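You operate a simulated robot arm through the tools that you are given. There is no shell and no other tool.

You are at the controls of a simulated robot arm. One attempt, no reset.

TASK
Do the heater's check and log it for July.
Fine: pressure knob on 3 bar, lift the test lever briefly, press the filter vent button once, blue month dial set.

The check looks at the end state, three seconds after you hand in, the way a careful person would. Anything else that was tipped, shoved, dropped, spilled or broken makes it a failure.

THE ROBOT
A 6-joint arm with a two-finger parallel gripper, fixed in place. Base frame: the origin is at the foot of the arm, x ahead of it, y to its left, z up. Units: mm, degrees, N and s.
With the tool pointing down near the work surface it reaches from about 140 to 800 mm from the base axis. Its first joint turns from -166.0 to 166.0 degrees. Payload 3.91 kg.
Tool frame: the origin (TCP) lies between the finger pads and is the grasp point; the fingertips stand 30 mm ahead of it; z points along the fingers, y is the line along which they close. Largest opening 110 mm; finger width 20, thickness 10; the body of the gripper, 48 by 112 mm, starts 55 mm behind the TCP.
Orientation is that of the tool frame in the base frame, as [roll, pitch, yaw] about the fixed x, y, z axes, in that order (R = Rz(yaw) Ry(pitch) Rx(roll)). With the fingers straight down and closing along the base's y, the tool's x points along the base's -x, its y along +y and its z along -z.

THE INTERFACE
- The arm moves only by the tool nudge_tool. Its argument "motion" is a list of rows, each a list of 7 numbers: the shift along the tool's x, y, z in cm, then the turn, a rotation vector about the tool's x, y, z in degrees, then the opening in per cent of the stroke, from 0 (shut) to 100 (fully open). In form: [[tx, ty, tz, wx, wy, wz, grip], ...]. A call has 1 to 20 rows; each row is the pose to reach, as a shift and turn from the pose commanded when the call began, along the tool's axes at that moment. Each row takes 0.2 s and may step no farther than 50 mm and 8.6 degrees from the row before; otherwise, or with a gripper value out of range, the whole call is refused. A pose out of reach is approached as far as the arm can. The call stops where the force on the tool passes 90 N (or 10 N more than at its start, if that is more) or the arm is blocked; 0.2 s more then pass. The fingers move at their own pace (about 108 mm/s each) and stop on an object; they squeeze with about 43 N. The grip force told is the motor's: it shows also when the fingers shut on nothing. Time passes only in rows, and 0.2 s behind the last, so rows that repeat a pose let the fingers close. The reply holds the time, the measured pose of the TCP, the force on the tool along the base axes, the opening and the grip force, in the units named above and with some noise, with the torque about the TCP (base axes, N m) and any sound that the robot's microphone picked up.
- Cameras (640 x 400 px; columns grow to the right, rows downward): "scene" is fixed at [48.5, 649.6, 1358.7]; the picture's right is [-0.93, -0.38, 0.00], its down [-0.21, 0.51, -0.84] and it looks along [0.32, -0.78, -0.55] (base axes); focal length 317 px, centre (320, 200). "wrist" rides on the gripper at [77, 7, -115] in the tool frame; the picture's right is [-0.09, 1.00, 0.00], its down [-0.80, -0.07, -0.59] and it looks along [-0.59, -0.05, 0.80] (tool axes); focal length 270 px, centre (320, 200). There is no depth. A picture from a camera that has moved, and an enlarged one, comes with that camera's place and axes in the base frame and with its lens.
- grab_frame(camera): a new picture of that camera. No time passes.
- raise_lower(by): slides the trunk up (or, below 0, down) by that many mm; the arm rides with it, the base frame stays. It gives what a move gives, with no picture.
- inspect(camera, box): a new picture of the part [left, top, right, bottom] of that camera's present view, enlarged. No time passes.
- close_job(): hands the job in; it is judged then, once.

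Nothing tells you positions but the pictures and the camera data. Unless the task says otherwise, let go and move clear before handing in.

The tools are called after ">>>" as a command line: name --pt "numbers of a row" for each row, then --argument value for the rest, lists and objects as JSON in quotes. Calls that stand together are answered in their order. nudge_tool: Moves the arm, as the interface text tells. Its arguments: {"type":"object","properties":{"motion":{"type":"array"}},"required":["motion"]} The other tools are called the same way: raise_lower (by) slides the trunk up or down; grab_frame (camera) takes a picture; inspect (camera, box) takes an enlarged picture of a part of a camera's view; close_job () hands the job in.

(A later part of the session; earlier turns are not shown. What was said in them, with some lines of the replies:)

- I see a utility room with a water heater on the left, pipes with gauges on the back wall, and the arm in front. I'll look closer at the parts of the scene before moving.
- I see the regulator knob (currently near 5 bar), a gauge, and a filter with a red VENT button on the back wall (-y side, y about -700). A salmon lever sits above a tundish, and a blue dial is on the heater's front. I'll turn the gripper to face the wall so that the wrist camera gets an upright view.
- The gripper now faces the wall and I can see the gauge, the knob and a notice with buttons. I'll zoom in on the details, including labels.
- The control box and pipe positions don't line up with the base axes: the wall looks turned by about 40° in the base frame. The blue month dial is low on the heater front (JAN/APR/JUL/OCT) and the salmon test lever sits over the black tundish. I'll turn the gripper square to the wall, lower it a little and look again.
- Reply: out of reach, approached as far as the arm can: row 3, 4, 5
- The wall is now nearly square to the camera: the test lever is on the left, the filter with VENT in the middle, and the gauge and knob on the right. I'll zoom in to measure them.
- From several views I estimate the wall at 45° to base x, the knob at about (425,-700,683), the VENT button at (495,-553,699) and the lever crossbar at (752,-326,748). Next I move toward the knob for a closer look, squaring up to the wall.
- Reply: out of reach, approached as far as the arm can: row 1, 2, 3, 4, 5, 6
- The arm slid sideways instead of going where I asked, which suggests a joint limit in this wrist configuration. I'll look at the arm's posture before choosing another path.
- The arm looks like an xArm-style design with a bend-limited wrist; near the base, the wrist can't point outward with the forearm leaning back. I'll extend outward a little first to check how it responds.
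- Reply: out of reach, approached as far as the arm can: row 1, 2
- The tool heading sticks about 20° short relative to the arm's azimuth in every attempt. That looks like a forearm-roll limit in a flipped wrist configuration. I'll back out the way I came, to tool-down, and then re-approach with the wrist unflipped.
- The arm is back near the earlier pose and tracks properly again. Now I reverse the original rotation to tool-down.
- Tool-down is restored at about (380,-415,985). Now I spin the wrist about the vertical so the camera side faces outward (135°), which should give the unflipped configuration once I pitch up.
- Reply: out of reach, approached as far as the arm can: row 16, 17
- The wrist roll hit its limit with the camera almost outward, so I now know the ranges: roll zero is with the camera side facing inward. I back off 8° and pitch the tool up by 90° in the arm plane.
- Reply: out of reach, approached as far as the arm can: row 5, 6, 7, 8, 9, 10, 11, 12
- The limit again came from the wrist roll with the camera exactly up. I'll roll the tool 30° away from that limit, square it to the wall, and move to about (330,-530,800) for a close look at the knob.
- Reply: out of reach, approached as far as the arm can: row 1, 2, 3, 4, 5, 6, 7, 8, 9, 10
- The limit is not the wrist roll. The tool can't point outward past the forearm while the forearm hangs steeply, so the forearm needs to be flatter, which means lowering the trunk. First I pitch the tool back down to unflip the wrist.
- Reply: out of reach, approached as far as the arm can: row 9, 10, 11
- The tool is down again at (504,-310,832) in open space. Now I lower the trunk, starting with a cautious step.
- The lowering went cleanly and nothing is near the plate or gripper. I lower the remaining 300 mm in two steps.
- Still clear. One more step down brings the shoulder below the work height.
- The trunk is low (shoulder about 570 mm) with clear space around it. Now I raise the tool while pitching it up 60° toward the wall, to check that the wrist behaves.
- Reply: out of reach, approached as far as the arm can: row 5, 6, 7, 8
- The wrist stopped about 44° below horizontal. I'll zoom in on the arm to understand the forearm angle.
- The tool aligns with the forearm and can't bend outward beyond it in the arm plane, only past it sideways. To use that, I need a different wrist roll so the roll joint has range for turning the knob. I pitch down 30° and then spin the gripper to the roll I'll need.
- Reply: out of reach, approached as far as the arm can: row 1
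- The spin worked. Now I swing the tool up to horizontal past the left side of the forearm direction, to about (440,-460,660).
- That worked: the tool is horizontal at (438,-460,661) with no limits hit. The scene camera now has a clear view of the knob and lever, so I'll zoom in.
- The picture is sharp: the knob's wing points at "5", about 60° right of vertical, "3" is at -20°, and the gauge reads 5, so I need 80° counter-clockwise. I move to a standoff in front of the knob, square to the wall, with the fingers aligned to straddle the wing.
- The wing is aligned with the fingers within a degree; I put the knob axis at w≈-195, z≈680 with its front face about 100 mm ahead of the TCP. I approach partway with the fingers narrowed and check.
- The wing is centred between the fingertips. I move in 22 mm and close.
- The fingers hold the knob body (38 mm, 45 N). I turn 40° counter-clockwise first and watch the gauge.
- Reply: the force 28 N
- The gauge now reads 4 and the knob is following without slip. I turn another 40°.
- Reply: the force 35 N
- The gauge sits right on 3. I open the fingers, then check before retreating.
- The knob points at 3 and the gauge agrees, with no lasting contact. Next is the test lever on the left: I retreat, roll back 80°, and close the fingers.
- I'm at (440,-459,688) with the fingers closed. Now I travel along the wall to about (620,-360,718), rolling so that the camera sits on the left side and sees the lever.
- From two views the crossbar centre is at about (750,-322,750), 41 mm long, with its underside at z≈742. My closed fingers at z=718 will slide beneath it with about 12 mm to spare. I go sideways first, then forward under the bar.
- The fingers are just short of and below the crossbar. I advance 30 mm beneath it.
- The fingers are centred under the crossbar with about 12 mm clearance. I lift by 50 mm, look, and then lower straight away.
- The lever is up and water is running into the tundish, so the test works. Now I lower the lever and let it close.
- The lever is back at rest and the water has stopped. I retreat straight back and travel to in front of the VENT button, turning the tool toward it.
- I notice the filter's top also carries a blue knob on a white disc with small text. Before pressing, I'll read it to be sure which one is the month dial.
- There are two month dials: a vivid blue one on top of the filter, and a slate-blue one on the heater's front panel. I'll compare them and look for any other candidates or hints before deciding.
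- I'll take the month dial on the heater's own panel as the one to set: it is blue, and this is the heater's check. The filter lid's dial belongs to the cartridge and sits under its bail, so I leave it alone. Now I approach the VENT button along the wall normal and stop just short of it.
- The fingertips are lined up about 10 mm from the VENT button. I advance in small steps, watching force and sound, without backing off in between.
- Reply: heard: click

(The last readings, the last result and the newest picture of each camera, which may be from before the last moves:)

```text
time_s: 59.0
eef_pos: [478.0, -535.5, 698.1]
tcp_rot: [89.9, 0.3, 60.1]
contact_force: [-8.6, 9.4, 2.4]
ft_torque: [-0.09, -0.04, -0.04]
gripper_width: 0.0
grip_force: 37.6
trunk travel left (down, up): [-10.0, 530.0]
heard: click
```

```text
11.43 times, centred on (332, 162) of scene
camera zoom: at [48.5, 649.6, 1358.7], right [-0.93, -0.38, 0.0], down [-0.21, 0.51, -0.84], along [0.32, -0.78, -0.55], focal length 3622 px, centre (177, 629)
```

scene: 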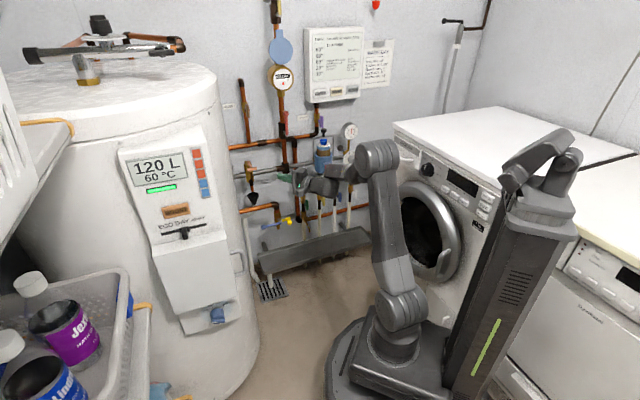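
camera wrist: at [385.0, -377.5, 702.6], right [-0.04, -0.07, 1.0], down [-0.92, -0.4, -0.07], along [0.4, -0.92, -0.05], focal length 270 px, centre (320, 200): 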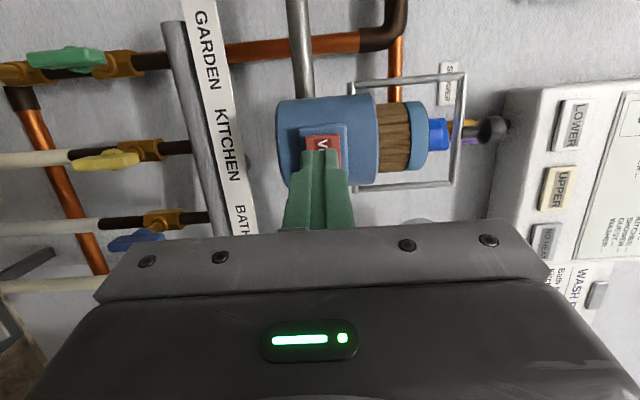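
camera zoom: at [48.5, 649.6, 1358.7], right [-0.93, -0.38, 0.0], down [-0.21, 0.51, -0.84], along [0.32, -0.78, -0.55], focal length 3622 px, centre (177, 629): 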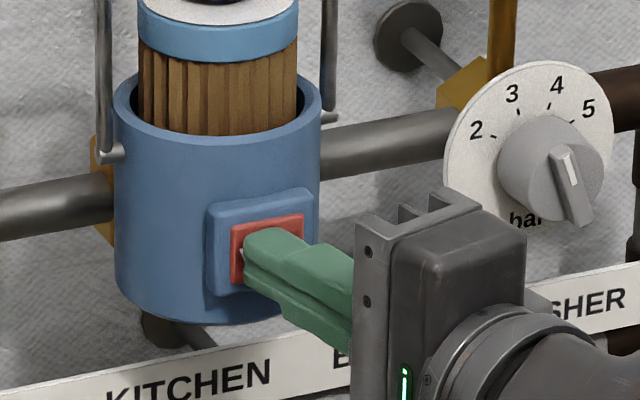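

I heard a single click with about 13 N of force, so the button is pressed. I retreat along the wall normal.

>>> nudge_tool --pt "0.52 0 -1.93 0 0 0 0" --pt "1.3 0 -4.83 0 0 0 0" --pt "2.07 0 -7.7 0 0 0 0"

>>> inspect --camera "scene" --box '[300, 115, 370, 185]'

>>> grab_frame --camera "scene"

```text
time_s: 59.8
eef_pos: [423.8, -478.0, 696.9]
tcp_rot: [90.0, 0.2, 60.1]
contact_force: [0.9, -0.2, -1.2]
ft_torque: [0.0, -0.03, -0.02]
gripper_width: 0.1
grip_force: 37.9
trunk travel left (down, up): [-10.0, 530.0]
```

```text
5.71 times, centred on (335, 150) of scene
camera zoom: at [48.5, 649.6, 1358.7], right [-0.93, -0.38, 0.0], down [-0.21, 0.51, -0.84], along [0.32, -0.78, -0.55], focal length 1811 px, centre (234, 486)
```

zoom: 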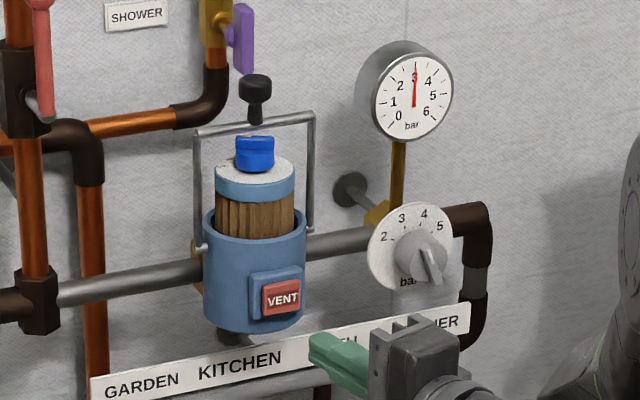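

```text
taken
```

scene: 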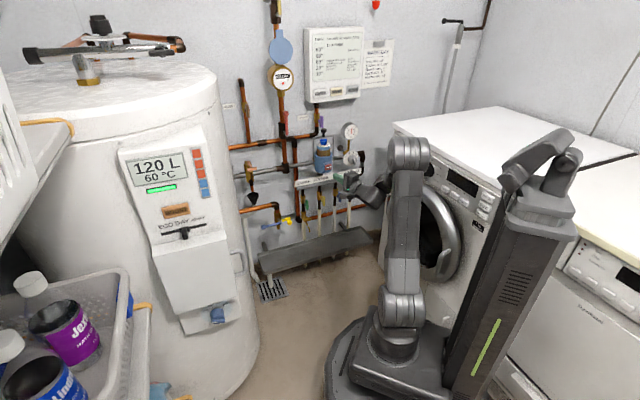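

VENT has sprung back, the gauge is on 3 and the knob is on 3. What remains is the month dial on the heater front; its face is also parallel to the wall. I first back out of this wrist posture the way I entered.

>>> nudge_tool --pt "2.1 -1.9 -0.2 0 5.3 0 0" --pt "4.2 -3.8 -0.4 0 10.7 0 0" --pt "6.3 -5.7 -0.65 0 16 0 0"

>>> nudge_tool --pt "0.03 -0.57 0.09 7.18 -2.15 1.59 0" --pt "0.06 -1.14 0.17 14.4 -4.3 3.18 0" --pt "0.1 -1.71 0.26 21.5 -6.45 4.77 0" --pt "0.13 -2.28 0.34 28.7 -8.6 6.36 0" --pt "0.16 -2.85 0.43 35.9 -10.75 7.95 0" --pt "0.19 -3.42 0.51 43.1 -12.9 9.54 0" --pt "0.22 -3.99 0.6 50.3 -15.05 11.13 0" --pt "0.26 -4.56 0.68 57.4 -17.2 12.7 0" --pt "0.29 -5.13 0.77 64.6 -19.35 14.3 0" --pt "0.32 -5.7 0.85 71.8 -21.5 15.9 0"

>>> grab_frame --camera "scene"

```text
time_s: 60.6
eef_pos: [449.7, -420.7, 639.7]
tcp_rot: [90.0, 0.2, 76.1]
contact_force: [-0.5, -0.2, -0.1]
ft_torque: [-0.03, 0.0, -0.01]
gripper_width: 0.0
grip_force: 37.6
trunk travel left (down, up): [-10.0, 530.0]
```

```text
time_s: 62.8
eef_pos: [456.3, -421.3, 585.4]
tcp_rot: [163.0, 0.3, 50.8]
contact_force: [0.7, -0.4, 0.3]
ft_torque: [0.0, 0.02, 0.02]
gripper_width: 0.2
grip_force: 38.2
trunk travel left (down, up): [-10.0, 530.0]
```

```text
taken
```

scene: 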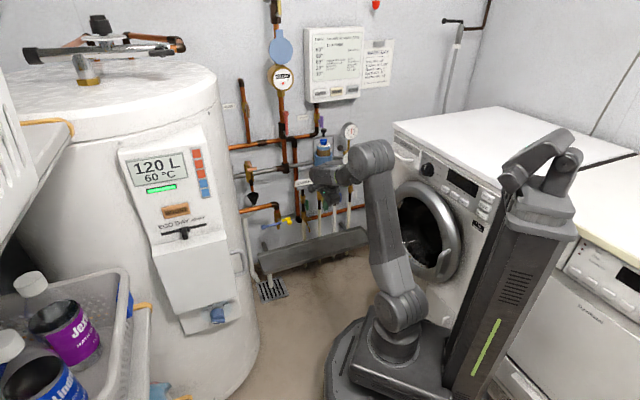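

The arm is back in the neutral posture. I now roll the wrist by -150° so the wrist roll has range for turning the month dial 80° clockwise.

>>> nudge_tool --pt "0 0 0 0 0 -7.9 0" --pt "0 0 0 0 0 -15.8 0" --pt "0 0 0 0 0 -23.7 0" --pt "0 0 0 0 0 -31.6 0" --pt "0 0 0 0 0 -39.5 0" --pt "0 0 0 0 0 -47.4 0" --pt "0 0 0 0 0 -55.3 0" --pt "0 0 0 0 0 -63.2 0" --pt "0 0 0 0 0 -71.1 0" --pt "0 0 0 0 0 -79 0" --pt "0 0 0 0 0 -86.9 0" --pt "0 0 0 0 0 -94.8 0" --pt "0 0 0 0 0 -102.7 0" --pt "0 0 0 0 0 -110.6 0" --pt "0 0 0 0 0 -118.5 0" --pt "0 0 0 0 0 -126.4 0" --pt "0 0 0 0 0 -134.3 0" --pt "0 0 0 0 0 -142.2 0" --pt "0 0 0 0 0 -150 0"

>>> grab_frame --camera "wrist"

```text
time_s: 66.8
eef_pos: [457.2, -422.5, 584.1]
tcp_rot: [-165.0, 8.4, -157.7]
contact_force: [-1.0, -0.7, 0.1]
ft_torque: [0.02, -0.01, -0.01]
gripper_width: 0.2
grip_force: 37.4
trunk travel left (down, up): [-10.0, 530.0]
```

```text
taken
camera wrist: at [358.9, -422.5, 682.6], right [-0.25, 0.94, -0.24], down [0.62, 0.35, 0.7], along [0.74, 0.02, -0.67], focal length 270 px, centre (320, 200)
```

wrist: 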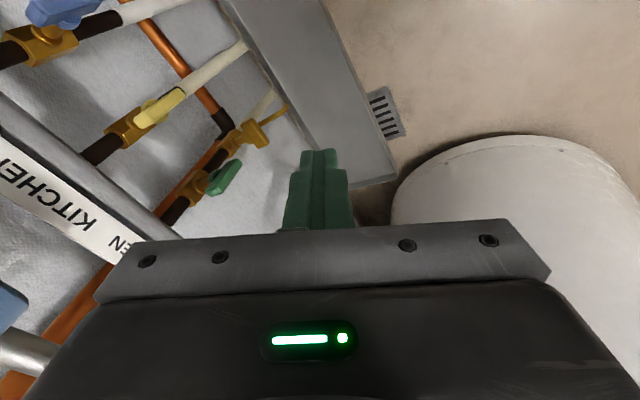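

The heater's base is visible on the right and the path is clear. I swing the arm around to the heater's front side, to about (390,180,620), keeping the tool pointing down.

>>> nudge_tool --pt "-1.21 4.0 -1.15 0 0 0 0" --pt "-2.43 7.99 -2.31 0 0 0 0" --pt "-3.64 11.99 -3.46 0 0 0 0" --pt "-4.86 15.99 -4.62 0 0 0 0" --pt "-6.07 19.99 -5.77 0 0 0 0" --pt "-7.29 23.98 -6.93 0 0 0 0" --pt "-8.5 27.98 -8.08 0 0 0 0"

>>> grab_frame --camera "scene"

>>> grab_frame --camera "wrist"

```text
time_s: 68.4
eef_pos: [426.0, -119.8, 603.9]
tcp_rot: [-165.0, 8.3, -157.9]
contact_force: [0.1, -0.3, 0.0]
ft_torque: [0.03, 0.04, 0.02]
gripper_width: 0.1
grip_force: 37.7
trunk travel left (down, up): [-10.0, 530.0]
```

```text
taken
```

scene: 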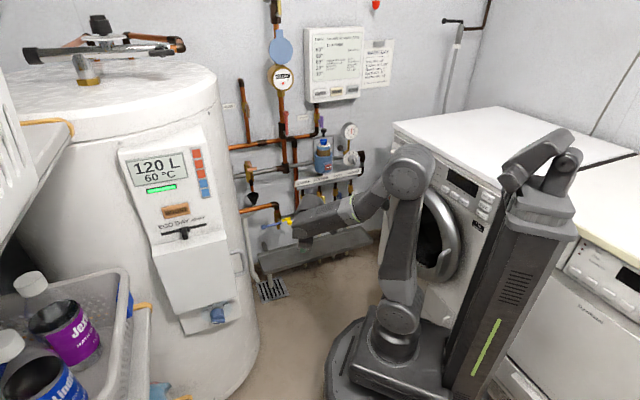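

```text
taken
camera wrist: at [327.5, -121.7, 700.7], right [-0.25, 0.94, -0.24], down [0.62, 0.35, 0.7], along [0.74, 0.02, -0.67], focal length 270 px, centre (320, 200)
```

wrist: 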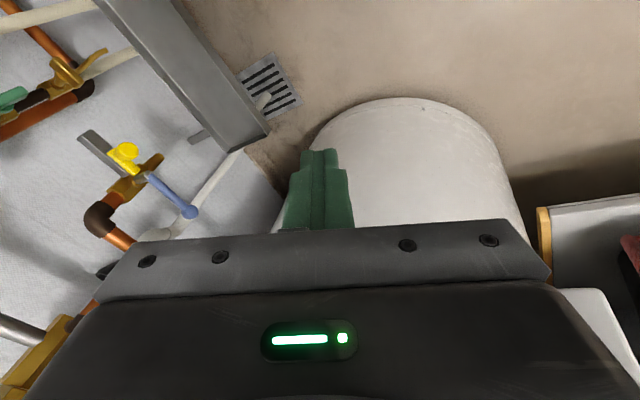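

The path stays clear; the panel corner and a cart with a yellow edge appear further left. I finish the second half of the swing.

>>> nudge_tool --pt "-1.21 4.0 -1.15 0 0 0 0" --pt "-2.43 7.99 -2.31 0 0 0 0" --pt "-3.64 11.99 -3.46 0 0 0 0" --pt "-4.86 15.99 -4.62 0 0 0 0" --pt "-6.07 19.99 -5.77 0 0 0 0" --pt "-7.29 23.98 -6.93 0 0 0 0" --pt "-8.5 27.98 -8.08 0 0 0 0"

>>> grab_frame --camera "scene"

>>> grab_frame --camera "wrist"

```text
time_s: 70.0
eef_pos: [389.7, 181.7, 619.3]
tcp_rot: [-165.0, 8.4, -157.9]
contact_force: [-0.2, 0.3, 0.3]
ft_torque: [-0.01, 0.0, 0.02]
gripper_width: 0.0
grip_force: 38.1
trunk travel left (down, up): [-10.0, 530.0]
```

```text
taken
```

scene: 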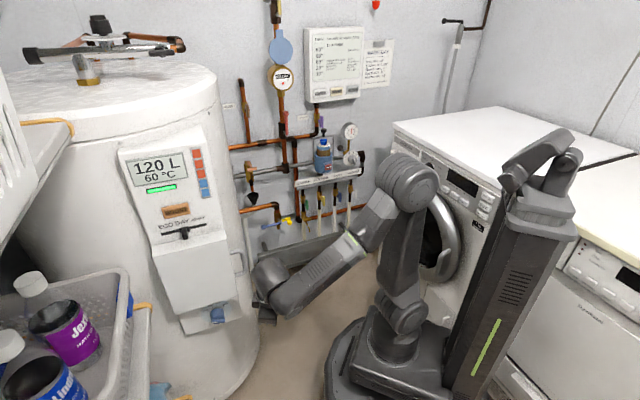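

```text
taken
camera wrist: at [291.7, 181.4, 716.5], right [-0.25, 0.94, -0.24], down [0.62, 0.35, 0.7], along [0.74, 0.02, -0.67], focal length 270 px, centre (320, 200)
```

wrist: 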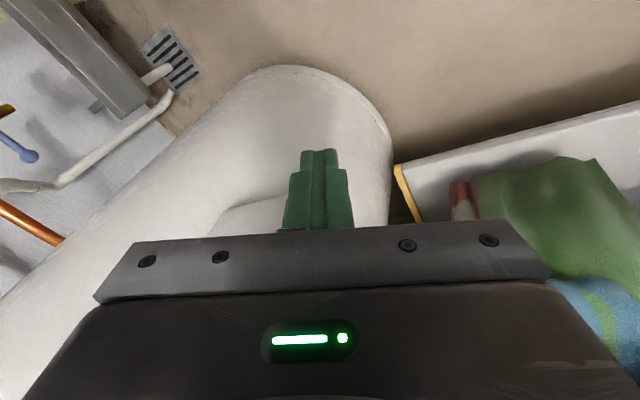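

The arm is in front of the heater at (390,182,619). Lower down on the left is a laundry bin, which is well clear. I now tilt the tool up to face the heater panel squarely, at a standoff around (449,322,540).

>>> nudge_tool --pt "-0.95 1.28 0.63 6.56 -3.2 0.39 0" --pt "-1.9 2.57 1.26 13.1 -6.4 0.78 0" --pt "-2.85 3.85 1.89 19.7 -9.6 1.17 0" --pt "-3.8 5.13 2.52 26.2 -12.8 1.56 0" --pt "-4.75 6.42 3.16 32.8 -16.0 1.95 0" --pt "-5.7 7.7 3.79 39.4 -19.2 2.34 0" --pt "-6.65 8.98 4.42 45.9 -22.4 2.73 0" --pt "-7.6 10.26 5.05 52.5 -25.6 3.12 0" --pt "-8.55 11.55 5.68 59.0 -28.8 3.51 0" --pt "-9.5 12.83 6.31 65.6 -32.0 3.9 0"

>>> grab_frame --camera "wrist"

>>> grab_frame --camera "scene"

```text
time_s: 72.2
eef_pos: [451.5, 323.5, 540.2]
tcp_rot: [-89.9, 29.9, -134.9]
contact_force: [-0.7, -0.1, 0.7]
ft_torque: [0.04, 0.03, 0.01]
gripper_width: 0.0
grip_force: 37.9
trunk travel left (down, up): [-10.0, 530.0]
```

```text
taken
camera wrist: at [326.8, 359.1, 497.1], right [0.41, 0.41, -0.82], down [0.04, 0.89, 0.46], along [0.91, -0.22, 0.34], focal length 270 px, centre (320, 200)
```

wrist: 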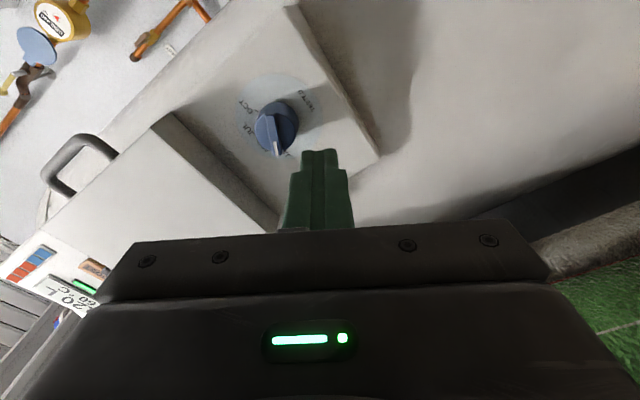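

```text
taken
```

scene: 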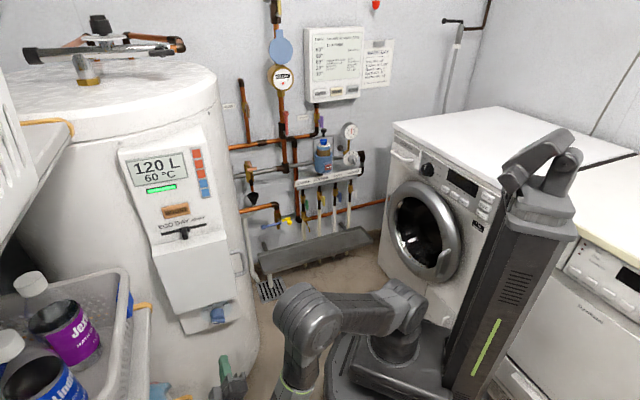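

The dial is in the wrist camera's view. I'll zoom in to read it.

>>> inspect --camera "wrist" --box '[200, 50, 380, 200]'

>>> inspect --camera "scene" --box '[170, 290, 260, 400]'

```text
2.67 times, centred on (290, 125) of wrist
camera zoom: at [326.8, 359.1, 497.1], right [0.41, 0.41, -0.82], down [0.04, 0.89, 0.46], along [0.91, -0.22, 0.34], focal length 721 px, centre (400, 400)
```

zoom: 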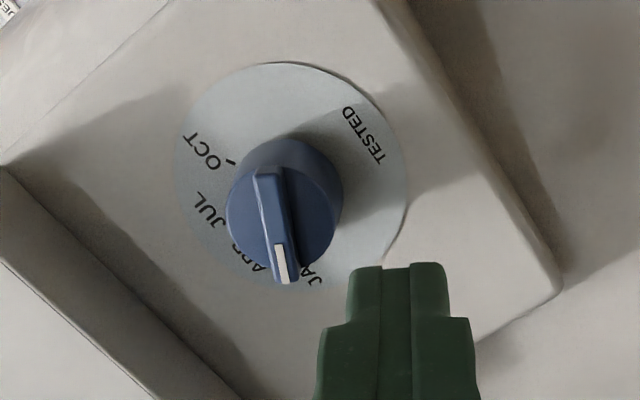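

```text
3.64 times, centred on (215, 345) of scene
camera zoom: at [48.5, 649.6, 1358.7], right [-0.93, -0.38, 0.0], down [-0.21, 0.51, -0.84], along [0.32, -0.78, -0.55], focal length 1153 px, centre (702, -327)
```

zoom: 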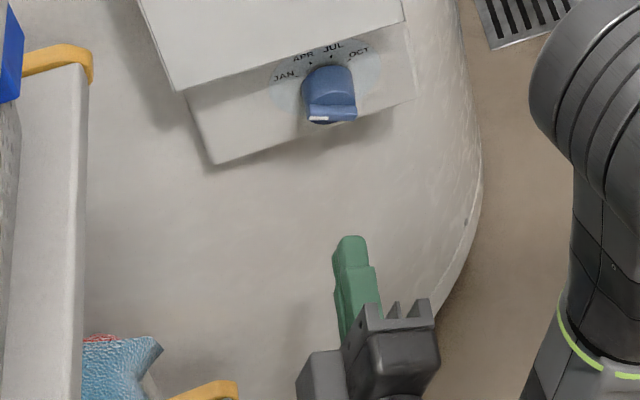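

The label at the bottom of this dial reads "TESTED", which confirms that the heater's dial is the log for this check. It points at JAN (-60°) and JUL is at +20°, so I need 80° clockwise. I line up with its axis (w≈539, z≈582) and approach with the fingers open 65 mm.

>>> nudge_tool --pt "-0.67 -2.05 0.5 0 0 0 40" --pt "-1.34 -4.11 2.0 0 0 0 60" --pt "-1.34 -4.11 4.0 0 0 0 60" --pt "-1.34 -4.11 6.0 0 0 0 60"

>>> grab_frame --camera "wrist"

>>> inspect --camera "scene" --box '[190, 290, 260, 370]'

```text
time_s: 73.2
eef_pos: [487.5, 271.3, 585.1]
tcp_rot: [-89.9, 30.0, -134.9]
contact_force: [-0.3, 0.5, 0.7]
ft_torque: [-0.01, -0.01, -0.01]
gripper_width: 65.8
grip_force: 0.0
trunk travel left (down, up): [-10.0, 530.0]
```

```text
taken
camera wrist: at [362.3, 308.1, 540.2], right [0.41, 0.41, -0.82], down [0.04, 0.89, 0.46], along [0.91, -0.22, 0.34], focal length 270 px, centre (320, 200)
```

wrist: 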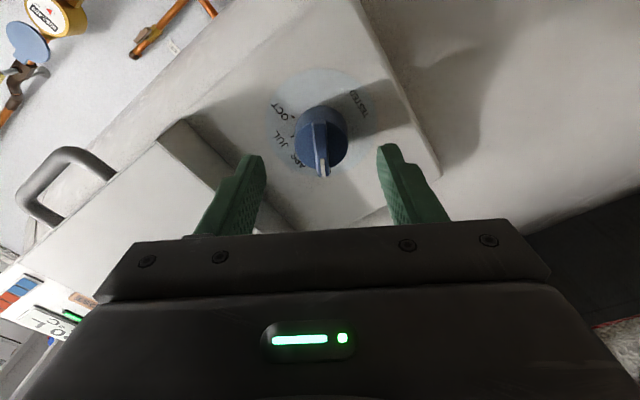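

```text
5.00 times, centred on (225, 330) of scene
camera zoom: at [48.5, 649.6, 1358.7], right [-0.93, -0.38, 0.0], down [-0.21, 0.51, -0.84], along [0.32, -0.78, -0.55], focal length 1585 px, centre (795, -450)
```

zoom: 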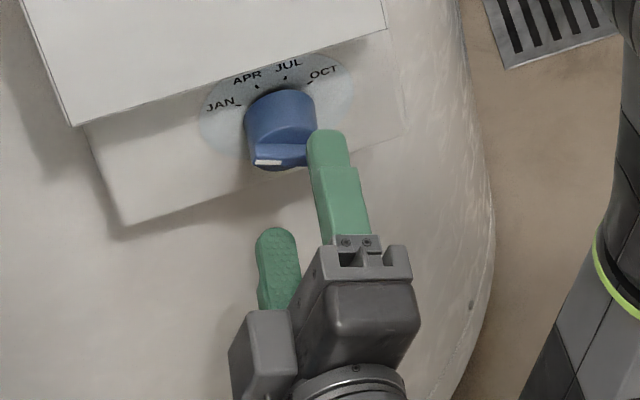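

>>> inspect --camera "wrist" --box '[220, 60, 420, 200]'

```text
2.86 times, centred on (320, 130) of wrist
camera zoom: at [362.3, 308.1, 540.2], right [0.41, 0.41, -0.82], down [0.04, 0.89, 0.46], along [0.91, -0.22, 0.34], focal length 772 px, centre (320, 400)
```

zoom: 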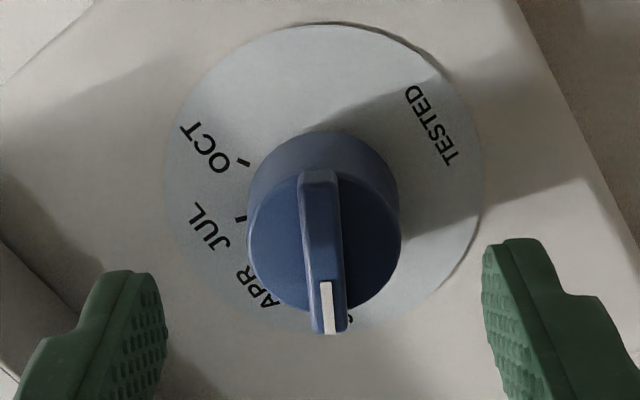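

The knob centre is about 2 mm off the tool axis. I correct that, go in 27 mm, and close.

>>> nudge_tool --pt "0.2 0.22 0.9 0 0 0 60" --pt "0.2 0.22 1.8 0 0 0 60" --pt "0.2 0.22 2.7 0 0 0 60" --pt "0.2 0.22 2.7 0 0 0 30" --pt "0.2 0.22 2.7 0 0 0 0" --pt "0.2 0.22 2.7 0 0 0 0"

>>> inspect --camera "wrist" --box '[220, 60, 420, 220]'

>>> inspect --camera "scene" --box '[190, 290, 260, 370]'

```text
time_s: 74.6
eef_pos: [506.9, 251.7, 582.2]
tcp_rot: [-89.9, 30.2, -134.9]
contact_force: [-3.2, -9.4, 18.6]
ft_torque: [-0.46, -0.62, -0.57]
gripper_width: 36.9
grip_force: 44.8
trunk travel left (down, up): [-10.0, 530.0]
```

```text
2.50 times, centred on (320, 140) of wrist
camera zoom: at [380.6, 288.2, 538.2], right [0.41, 0.41, -0.82], down [0.05, 0.89, 0.46], along [0.91, -0.23, 0.34], focal length 676 px, centre (320, 350)
```

zoom: 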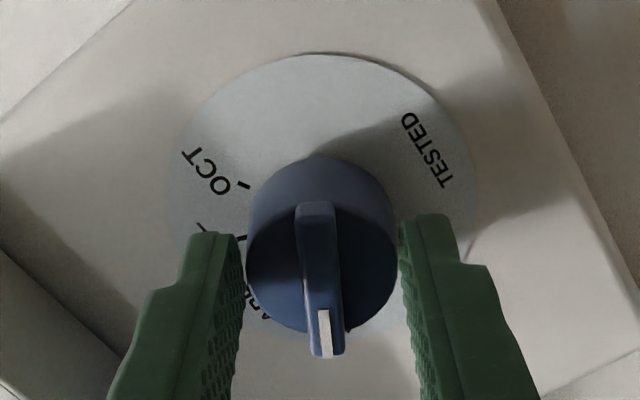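

```text
5.00 times, centred on (225, 330) of scene
camera zoom: at [48.5, 649.6, 1358.7], right [-0.93, -0.38, 0.0], down [-0.21, 0.51, -0.84], along [0.32, -0.78, -0.55], focal length 1585 px, centre (795, -450)
```

zoom: 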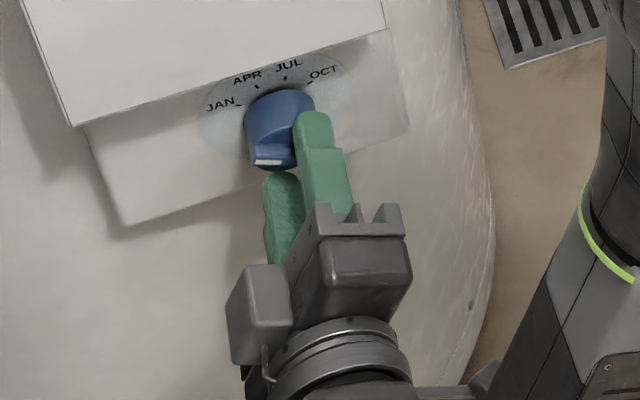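

The grip holds on the knob body (37 mm, 45 N) with a small sideways load. I shift 1 mm to ease that and turn 40° clockwise first.

>>> nudge_tool --pt "0 -0.1 0 0 0 0 0" --pt "0 -0.1 0 0 0 6 0" --pt "0 -0.1 0 0 0 12 0" --pt "0 -0.1 0 0 0 18 0" --pt "0 -0.1 0 0 0 24 0" --pt "0 -0.1 0 0 0 30 0" --pt "0 -0.1 0 0 0 36 0" --pt "0 -0.1 0 0 0 40 0"

>>> inspect --camera "wrist" --box '[220, 60, 420, 220]'

>>> inspect --camera "scene" --box '[190, 290, 260, 370]'

```text
time_s: 76.4
eef_pos: [506.5, 254.8, 578.9]
tcp_rot: [-90.6, 69.9, -135.4]
contact_force: [42.9, 3.4, -2.4]
ft_torque: [-0.02, 0.11, 0.89]
gripper_width: 36.9
grip_force: 45.5
trunk travel left (down, up): [-10.0, 530.0]
```

```text
2.50 times, centred on (320, 140) of wrist
camera zoom: at [412.3, 320.4, 506.4], right [0.68, 0.69, -0.26], down [-0.27, 0.56, 0.78], along [0.68, -0.46, 0.57], focal length 676 px, centre (320, 350)
```

zoom: 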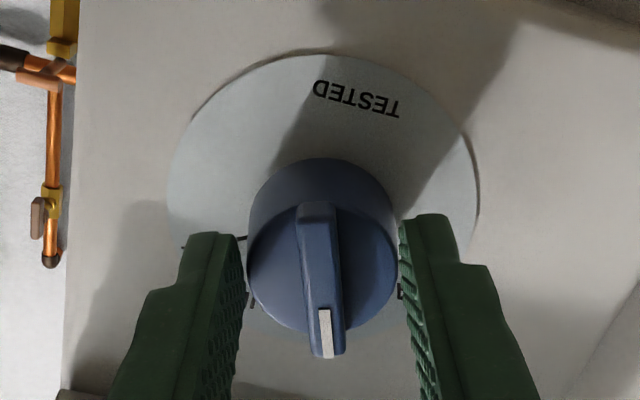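

```text
5.00 times, centred on (225, 330) of scene
camera zoom: at [48.5, 649.6, 1358.7], right [-0.93, -0.38, 0.0], down [-0.21, 0.51, -0.84], along [0.32, -0.78, -0.55], focal length 1585 px, centre (795, -450)
```

zoom: 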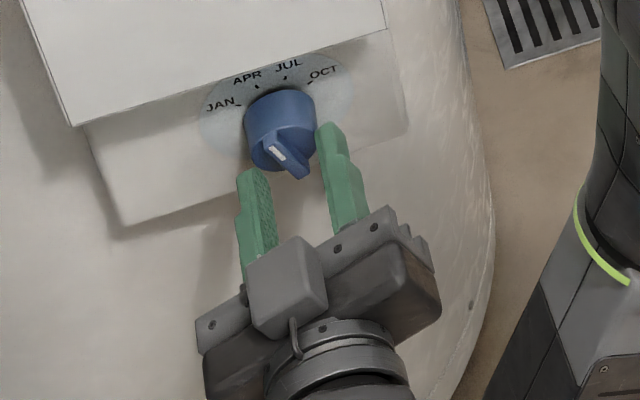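

The dial has followed to APR without slipping, but a side load of 43 N has built up because the tool is about 3 mm off the knob's axis. I release, recentre and regrip before the last 40°.

>>> nudge_tool --pt "0 0 0 0 0 0 40" --pt "0 0 0 0 0 0 55" --pt "0 0 0 0 0 0 55"

>>> inspect --camera "wrist" --box '[220, 60, 420, 220]'

>>> inspect --camera "scene" --box '[205, 302, 235, 326]'

```text
time_s: 77.2
eef_pos: [505.7, 253.2, 581.9]
tcp_rot: [-90.0, 69.9, -135.0]
contact_force: [-0.4, -0.1, 0.0]
ft_torque: [-0.04, 0.01, 0.01]
gripper_width: 60.3
grip_force: 0.0
trunk travel left (down, up): [-10.0, 530.0]
```

```text
2.50 times, centred on (320, 140) of wrist
camera zoom: at [410.5, 319.6, 507.9], right [0.68, 0.68, -0.26], down [-0.27, 0.57, 0.78], along [0.68, -0.46, 0.57], focal length 676 px, centre (320, 350)
```

zoom: 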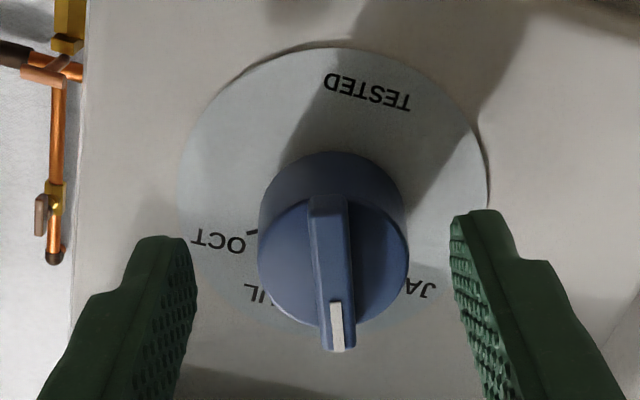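

```text
16.00 times, centred on (220, 314) of scene
camera zoom: at [48.5, 649.6, 1358.7], right [-0.93, -0.38, 0.0], down [-0.21, 0.51, -0.84], along [0.32, -0.78, -0.55], focal length 5071 px, centre (1920, -1624)
```

zoom: 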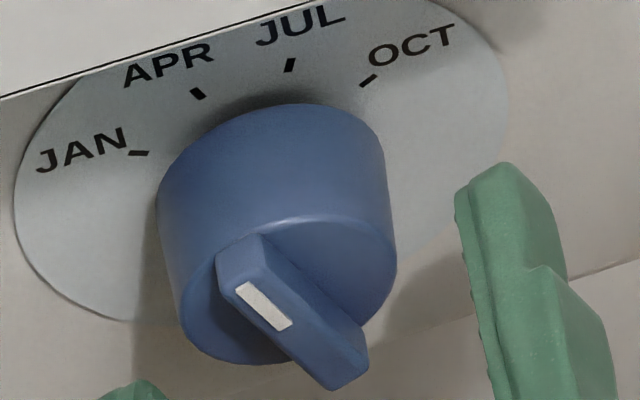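

Released, the dial rests cleanly at APR. The knob axis lies about 3 mm along the closing direction, so I shift there, go 5 mm deeper for a better hold, and regrip.

>>> nudge_tool --pt "0 0.29 0.25 0 0 0 55" --pt "0 0.29 0.5 0 0 0 55" --pt "0 0.29 0.5 0 0 0 30" --pt "0 0.29 0.5 0 0 0 0" --pt "0 0.29 0.5 0 0 0 0"

>>> inspect --camera "wrist" --box '[220, 60, 420, 220]'

```text
time_s: 78.4
eef_pos: [511.5, 249.7, 580.8]
tcp_rot: [-90.0, 69.9, -135.0]
contact_force: [-7.0, -3.6, 0.4]
ft_torque: [-0.09, -0.18, -0.27]
gripper_width: 37.5
grip_force: 45.0
trunk travel left (down, up): [-10.0, 530.0]
```

```text
2.50 times, centred on (320, 140) of wrist
camera zoom: at [416.3, 317.6, 506.8], right [0.68, 0.68, -0.26], down [-0.27, 0.57, 0.78], along [0.68, -0.46, 0.57], focal length 676 px, centre (320, 350)
```

zoom: 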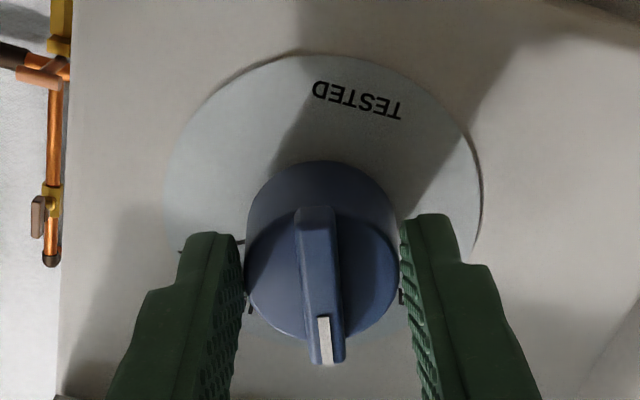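

The grip is well centred now (8 N side load). I turn the final 40° to JUL.

>>> nudge_tool --pt "0 0 0 0 0 6 0" --pt "0 0 0 0 0 12 0" --pt "0 0 0 0 0 18 0" --pt "0 0 0 0 0 24 0" --pt "0 0 0 0 0 30 0" --pt "0 0 0 0 0 36 0" --pt "0 0 0 0 0 40 0"

>>> inspect --camera "scene" --box '[205, 302, 235, 326]'

>>> inspect --camera "wrist" --box '[220, 60, 420, 220]'

```text
time_s: 80.0
eef_pos: [512.3, 252.8, 581.1]
tcp_rot: [90.1, 69.9, 45.1]
contact_force: [31.5, 11.2, 19.4]
ft_torque: [-0.35, -0.16, 0.86]
gripper_width: 37.5
grip_force: 44.6
trunk travel left (down, up): [-10.0, 530.0]
```

```text
16.00 times, centred on (220, 314) of scene
camera zoom: at [48.5, 649.6, 1358.7], right [-0.93, -0.38, 0.0], down [-0.21, 0.51, -0.84], along [0.32, -0.78, -0.55], focal length 5071 px, centre (1920, -1624)
```

zoom: 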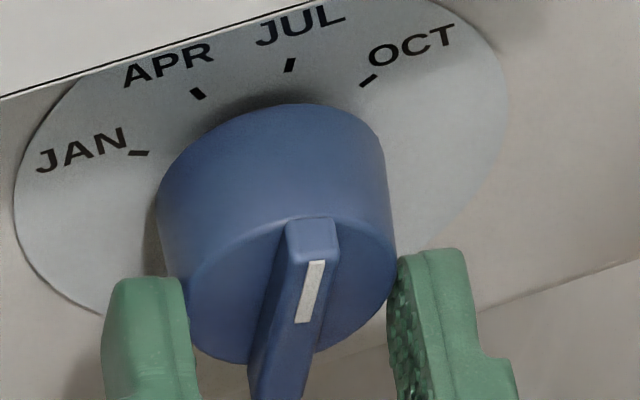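

```text
2.50 times, centred on (320, 140) of wrist
camera zoom: at [455.4, 356.9, 511.4], right [0.64, 0.64, 0.43], down [-0.66, 0.18, 0.73], along [0.39, -0.75, 0.54], focal length 676 px, centre (320, 350)
```

zoom: 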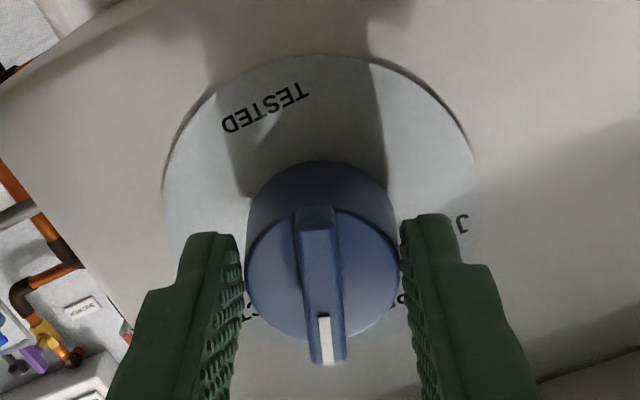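

The wing now points at +20°, right at JUL. I release and back away.

>>> nudge_tool --pt "0 0 0 0 0 0 40" --pt "0 0 0 0 0 0 60" --pt "0 0 0 0 0 0 60"

>>> inspect --camera "scene" --box '[205, 302, 235, 326]'

>>> inspect --camera "wrist" --box '[220, 60, 420, 220]'

```text
time_s: 80.8
eef_pos: [512.3, 252.0, 579.8]
tcp_rot: [90.2, 70.1, 45.1]
contact_force: [-0.7, 0.2, 0.8]
ft_torque: [0.02, 0.04, 0.0]
gripper_width: 66.3
grip_force: 0.0
trunk travel left (down, up): [-10.0, 530.0]
```

```text
16.00 times, centred on (220, 314) of scene
camera zoom: at [48.5, 649.6, 1358.7], right [-0.93, -0.38, 0.0], down [-0.21, 0.51, -0.84], along [0.32, -0.78, -0.55], focal length 5071 px, centre (1920, -1624)
```

zoom: 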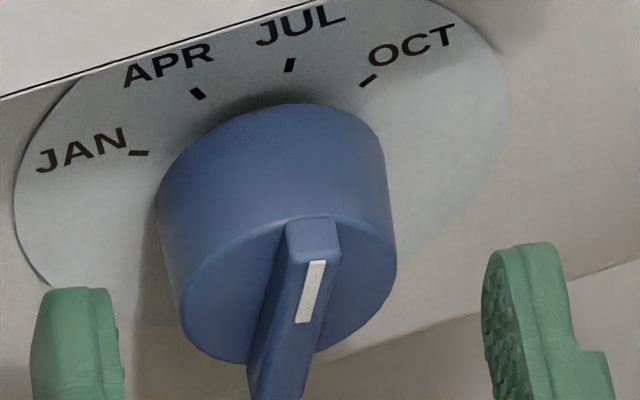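

```text
2.50 times, centred on (320, 140) of wrist
camera zoom: at [453.6, 355.6, 510.1], right [0.64, 0.64, 0.42], down [-0.66, 0.18, 0.73], along [0.39, -0.75, 0.54], focal length 676 px, centre (320, 350)
```

zoom: 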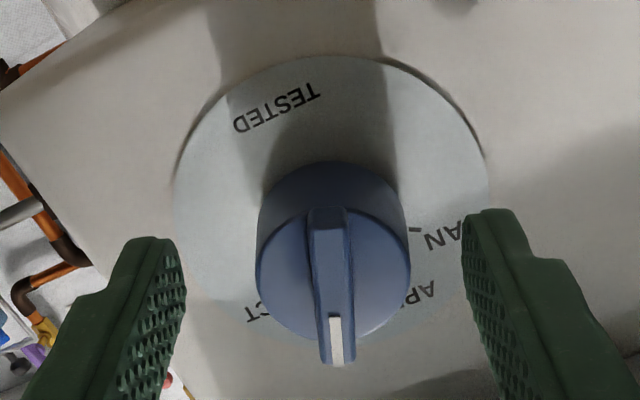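

The dial stays on JUL after release. I back straight off by 12 cm and then check everything.

>>> nudge_tool --pt "0 0 -2 0 0 0 60" --pt "0 0 -5 0 0 0 60" --pt "0 0 -8.5 0 0 0 60" --pt "0 0 -12 0 0 0 60"

>>> grab_frame --camera "scene"

>>> grab_frame --camera "wrist"

>>> inspect --camera "scene" --box '[205, 302, 235, 326]'

>>> inspect --camera "scene" --box '[235, 110, 375, 215]'

>>> inspect --camera "scene" --box '[330, 115, 375, 175]'

```text
time_s: 81.8
eef_pos: [424.9, 335.4, 580.6]
tcp_rot: [90.0, 70.1, 45.2]
contact_force: [1.2, -0.3, 0.9]
ft_torque: [-0.02, -0.03, -0.02]
gripper_width: 66.1
grip_force: 0.1
trunk travel left (down, up): [-10.0, 530.0]
```

```text
taken
```

scene: 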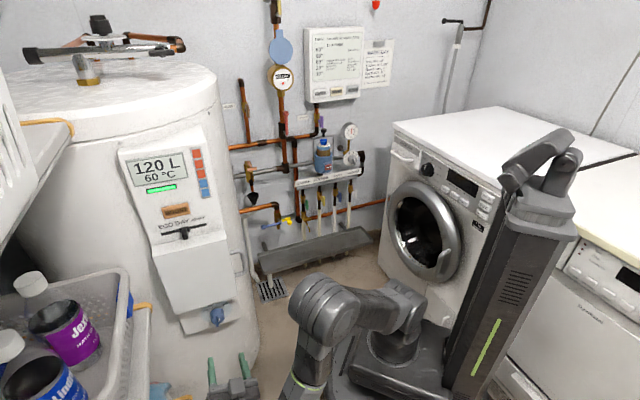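

```text
taken
camera wrist: at [367.2, 439.4, 512.4], right [0.64, 0.64, 0.42], down [-0.66, 0.18, 0.73], along [0.39, -0.75, 0.54], focal length 270 px, centre (320, 200)
```

wrist: 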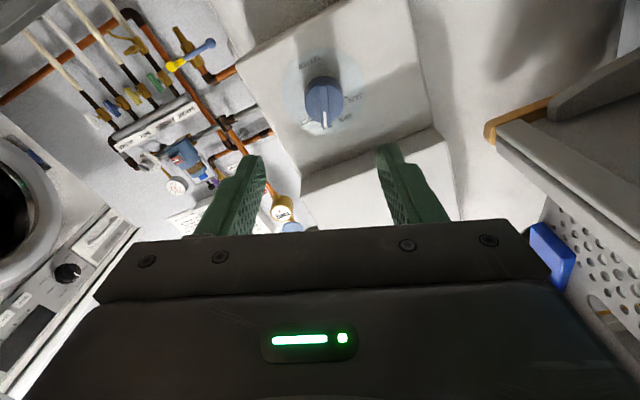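

```text
16.00 times, centred on (220, 314) of scene
camera zoom: at [48.5, 649.6, 1358.7], right [-0.93, -0.38, 0.0], down [-0.21, 0.51, -0.84], along [0.32, -0.78, -0.55], focal length 5071 px, centre (1920, -1624)
```

zoom: 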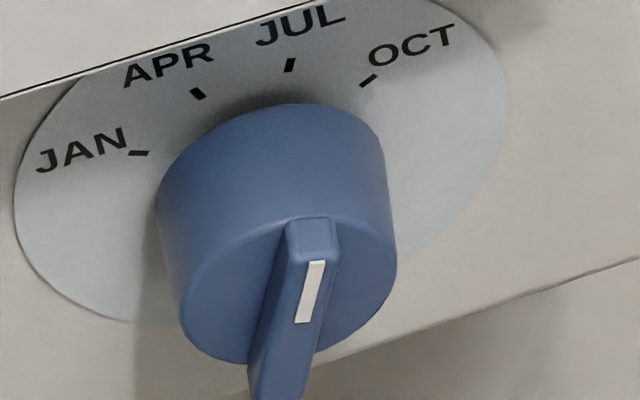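

```text
3.81 times, centred on (305, 162) of scene
camera zoom: at [48.5, 649.6, 1358.7], right [-0.93, -0.38, 0.0], down [-0.21, 0.51, -0.84], along [0.32, -0.78, -0.55], focal length 1208 px, centre (377, 343)
```

zoom: 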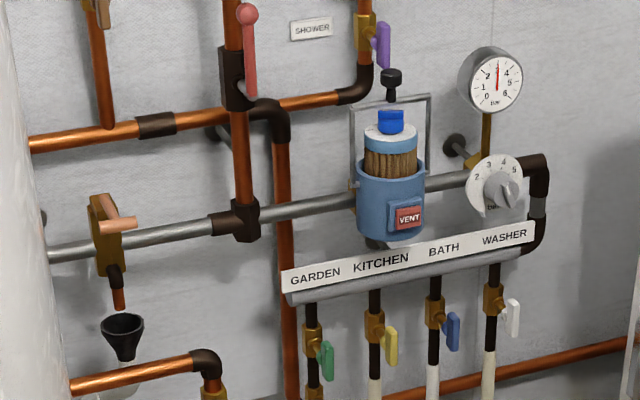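

```text
6.67 times, centred on (352, 145) of scene
camera zoom: at [48.5, 649.6, 1358.7], right [-0.93, -0.38, 0.0], down [-0.21, 0.51, -0.84], along [0.32, -0.78, -0.55], focal length 2113 px, centre (103, 567)
```

zoom: 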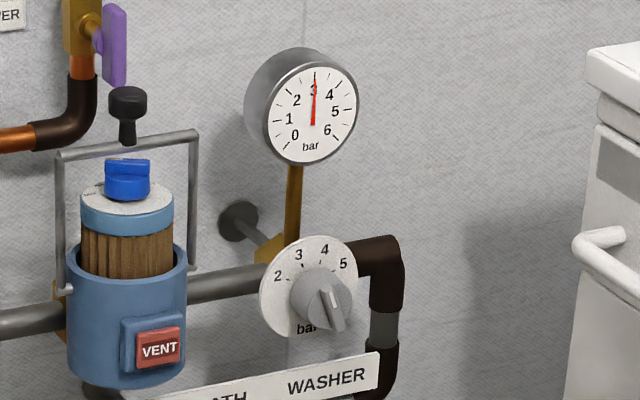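

Everything reads as asked. The regulator knob and gauge are on 3 bar, and the test lever is back down after discharging into the tundish. VENT was pressed once and has sprung back, and the heater's blue "TESTED" dial is on JUL. The gripper is empty and clear, so I hand in.

>>> close_job

```text
The job is handed in.
```

The heater's check is done and logged for July, and I've handed the job in.

- **Pressure knob:** set from 5 down to 3 bar; the gauge needle sits on the 3 mark.
- **Test lever:** lifted for about a second. Water ran into the tundish, then stopped when the lever returned to rest.
- **Filter vent button:** pressed once, with a single click, and it sprang back.
- **Month dial:** turned from JAN to JUL.

There were two blue month dials: one on the heater's front panel and a brighter one on the filter lid. I set the heater's, because it is marked "TESTED" and sits on the heater itself, and left the filter's dial alone.

I saw nothing else moved or touched. The gripper is empty and clear of the heater. I left the trunk lowered by 440 mm.
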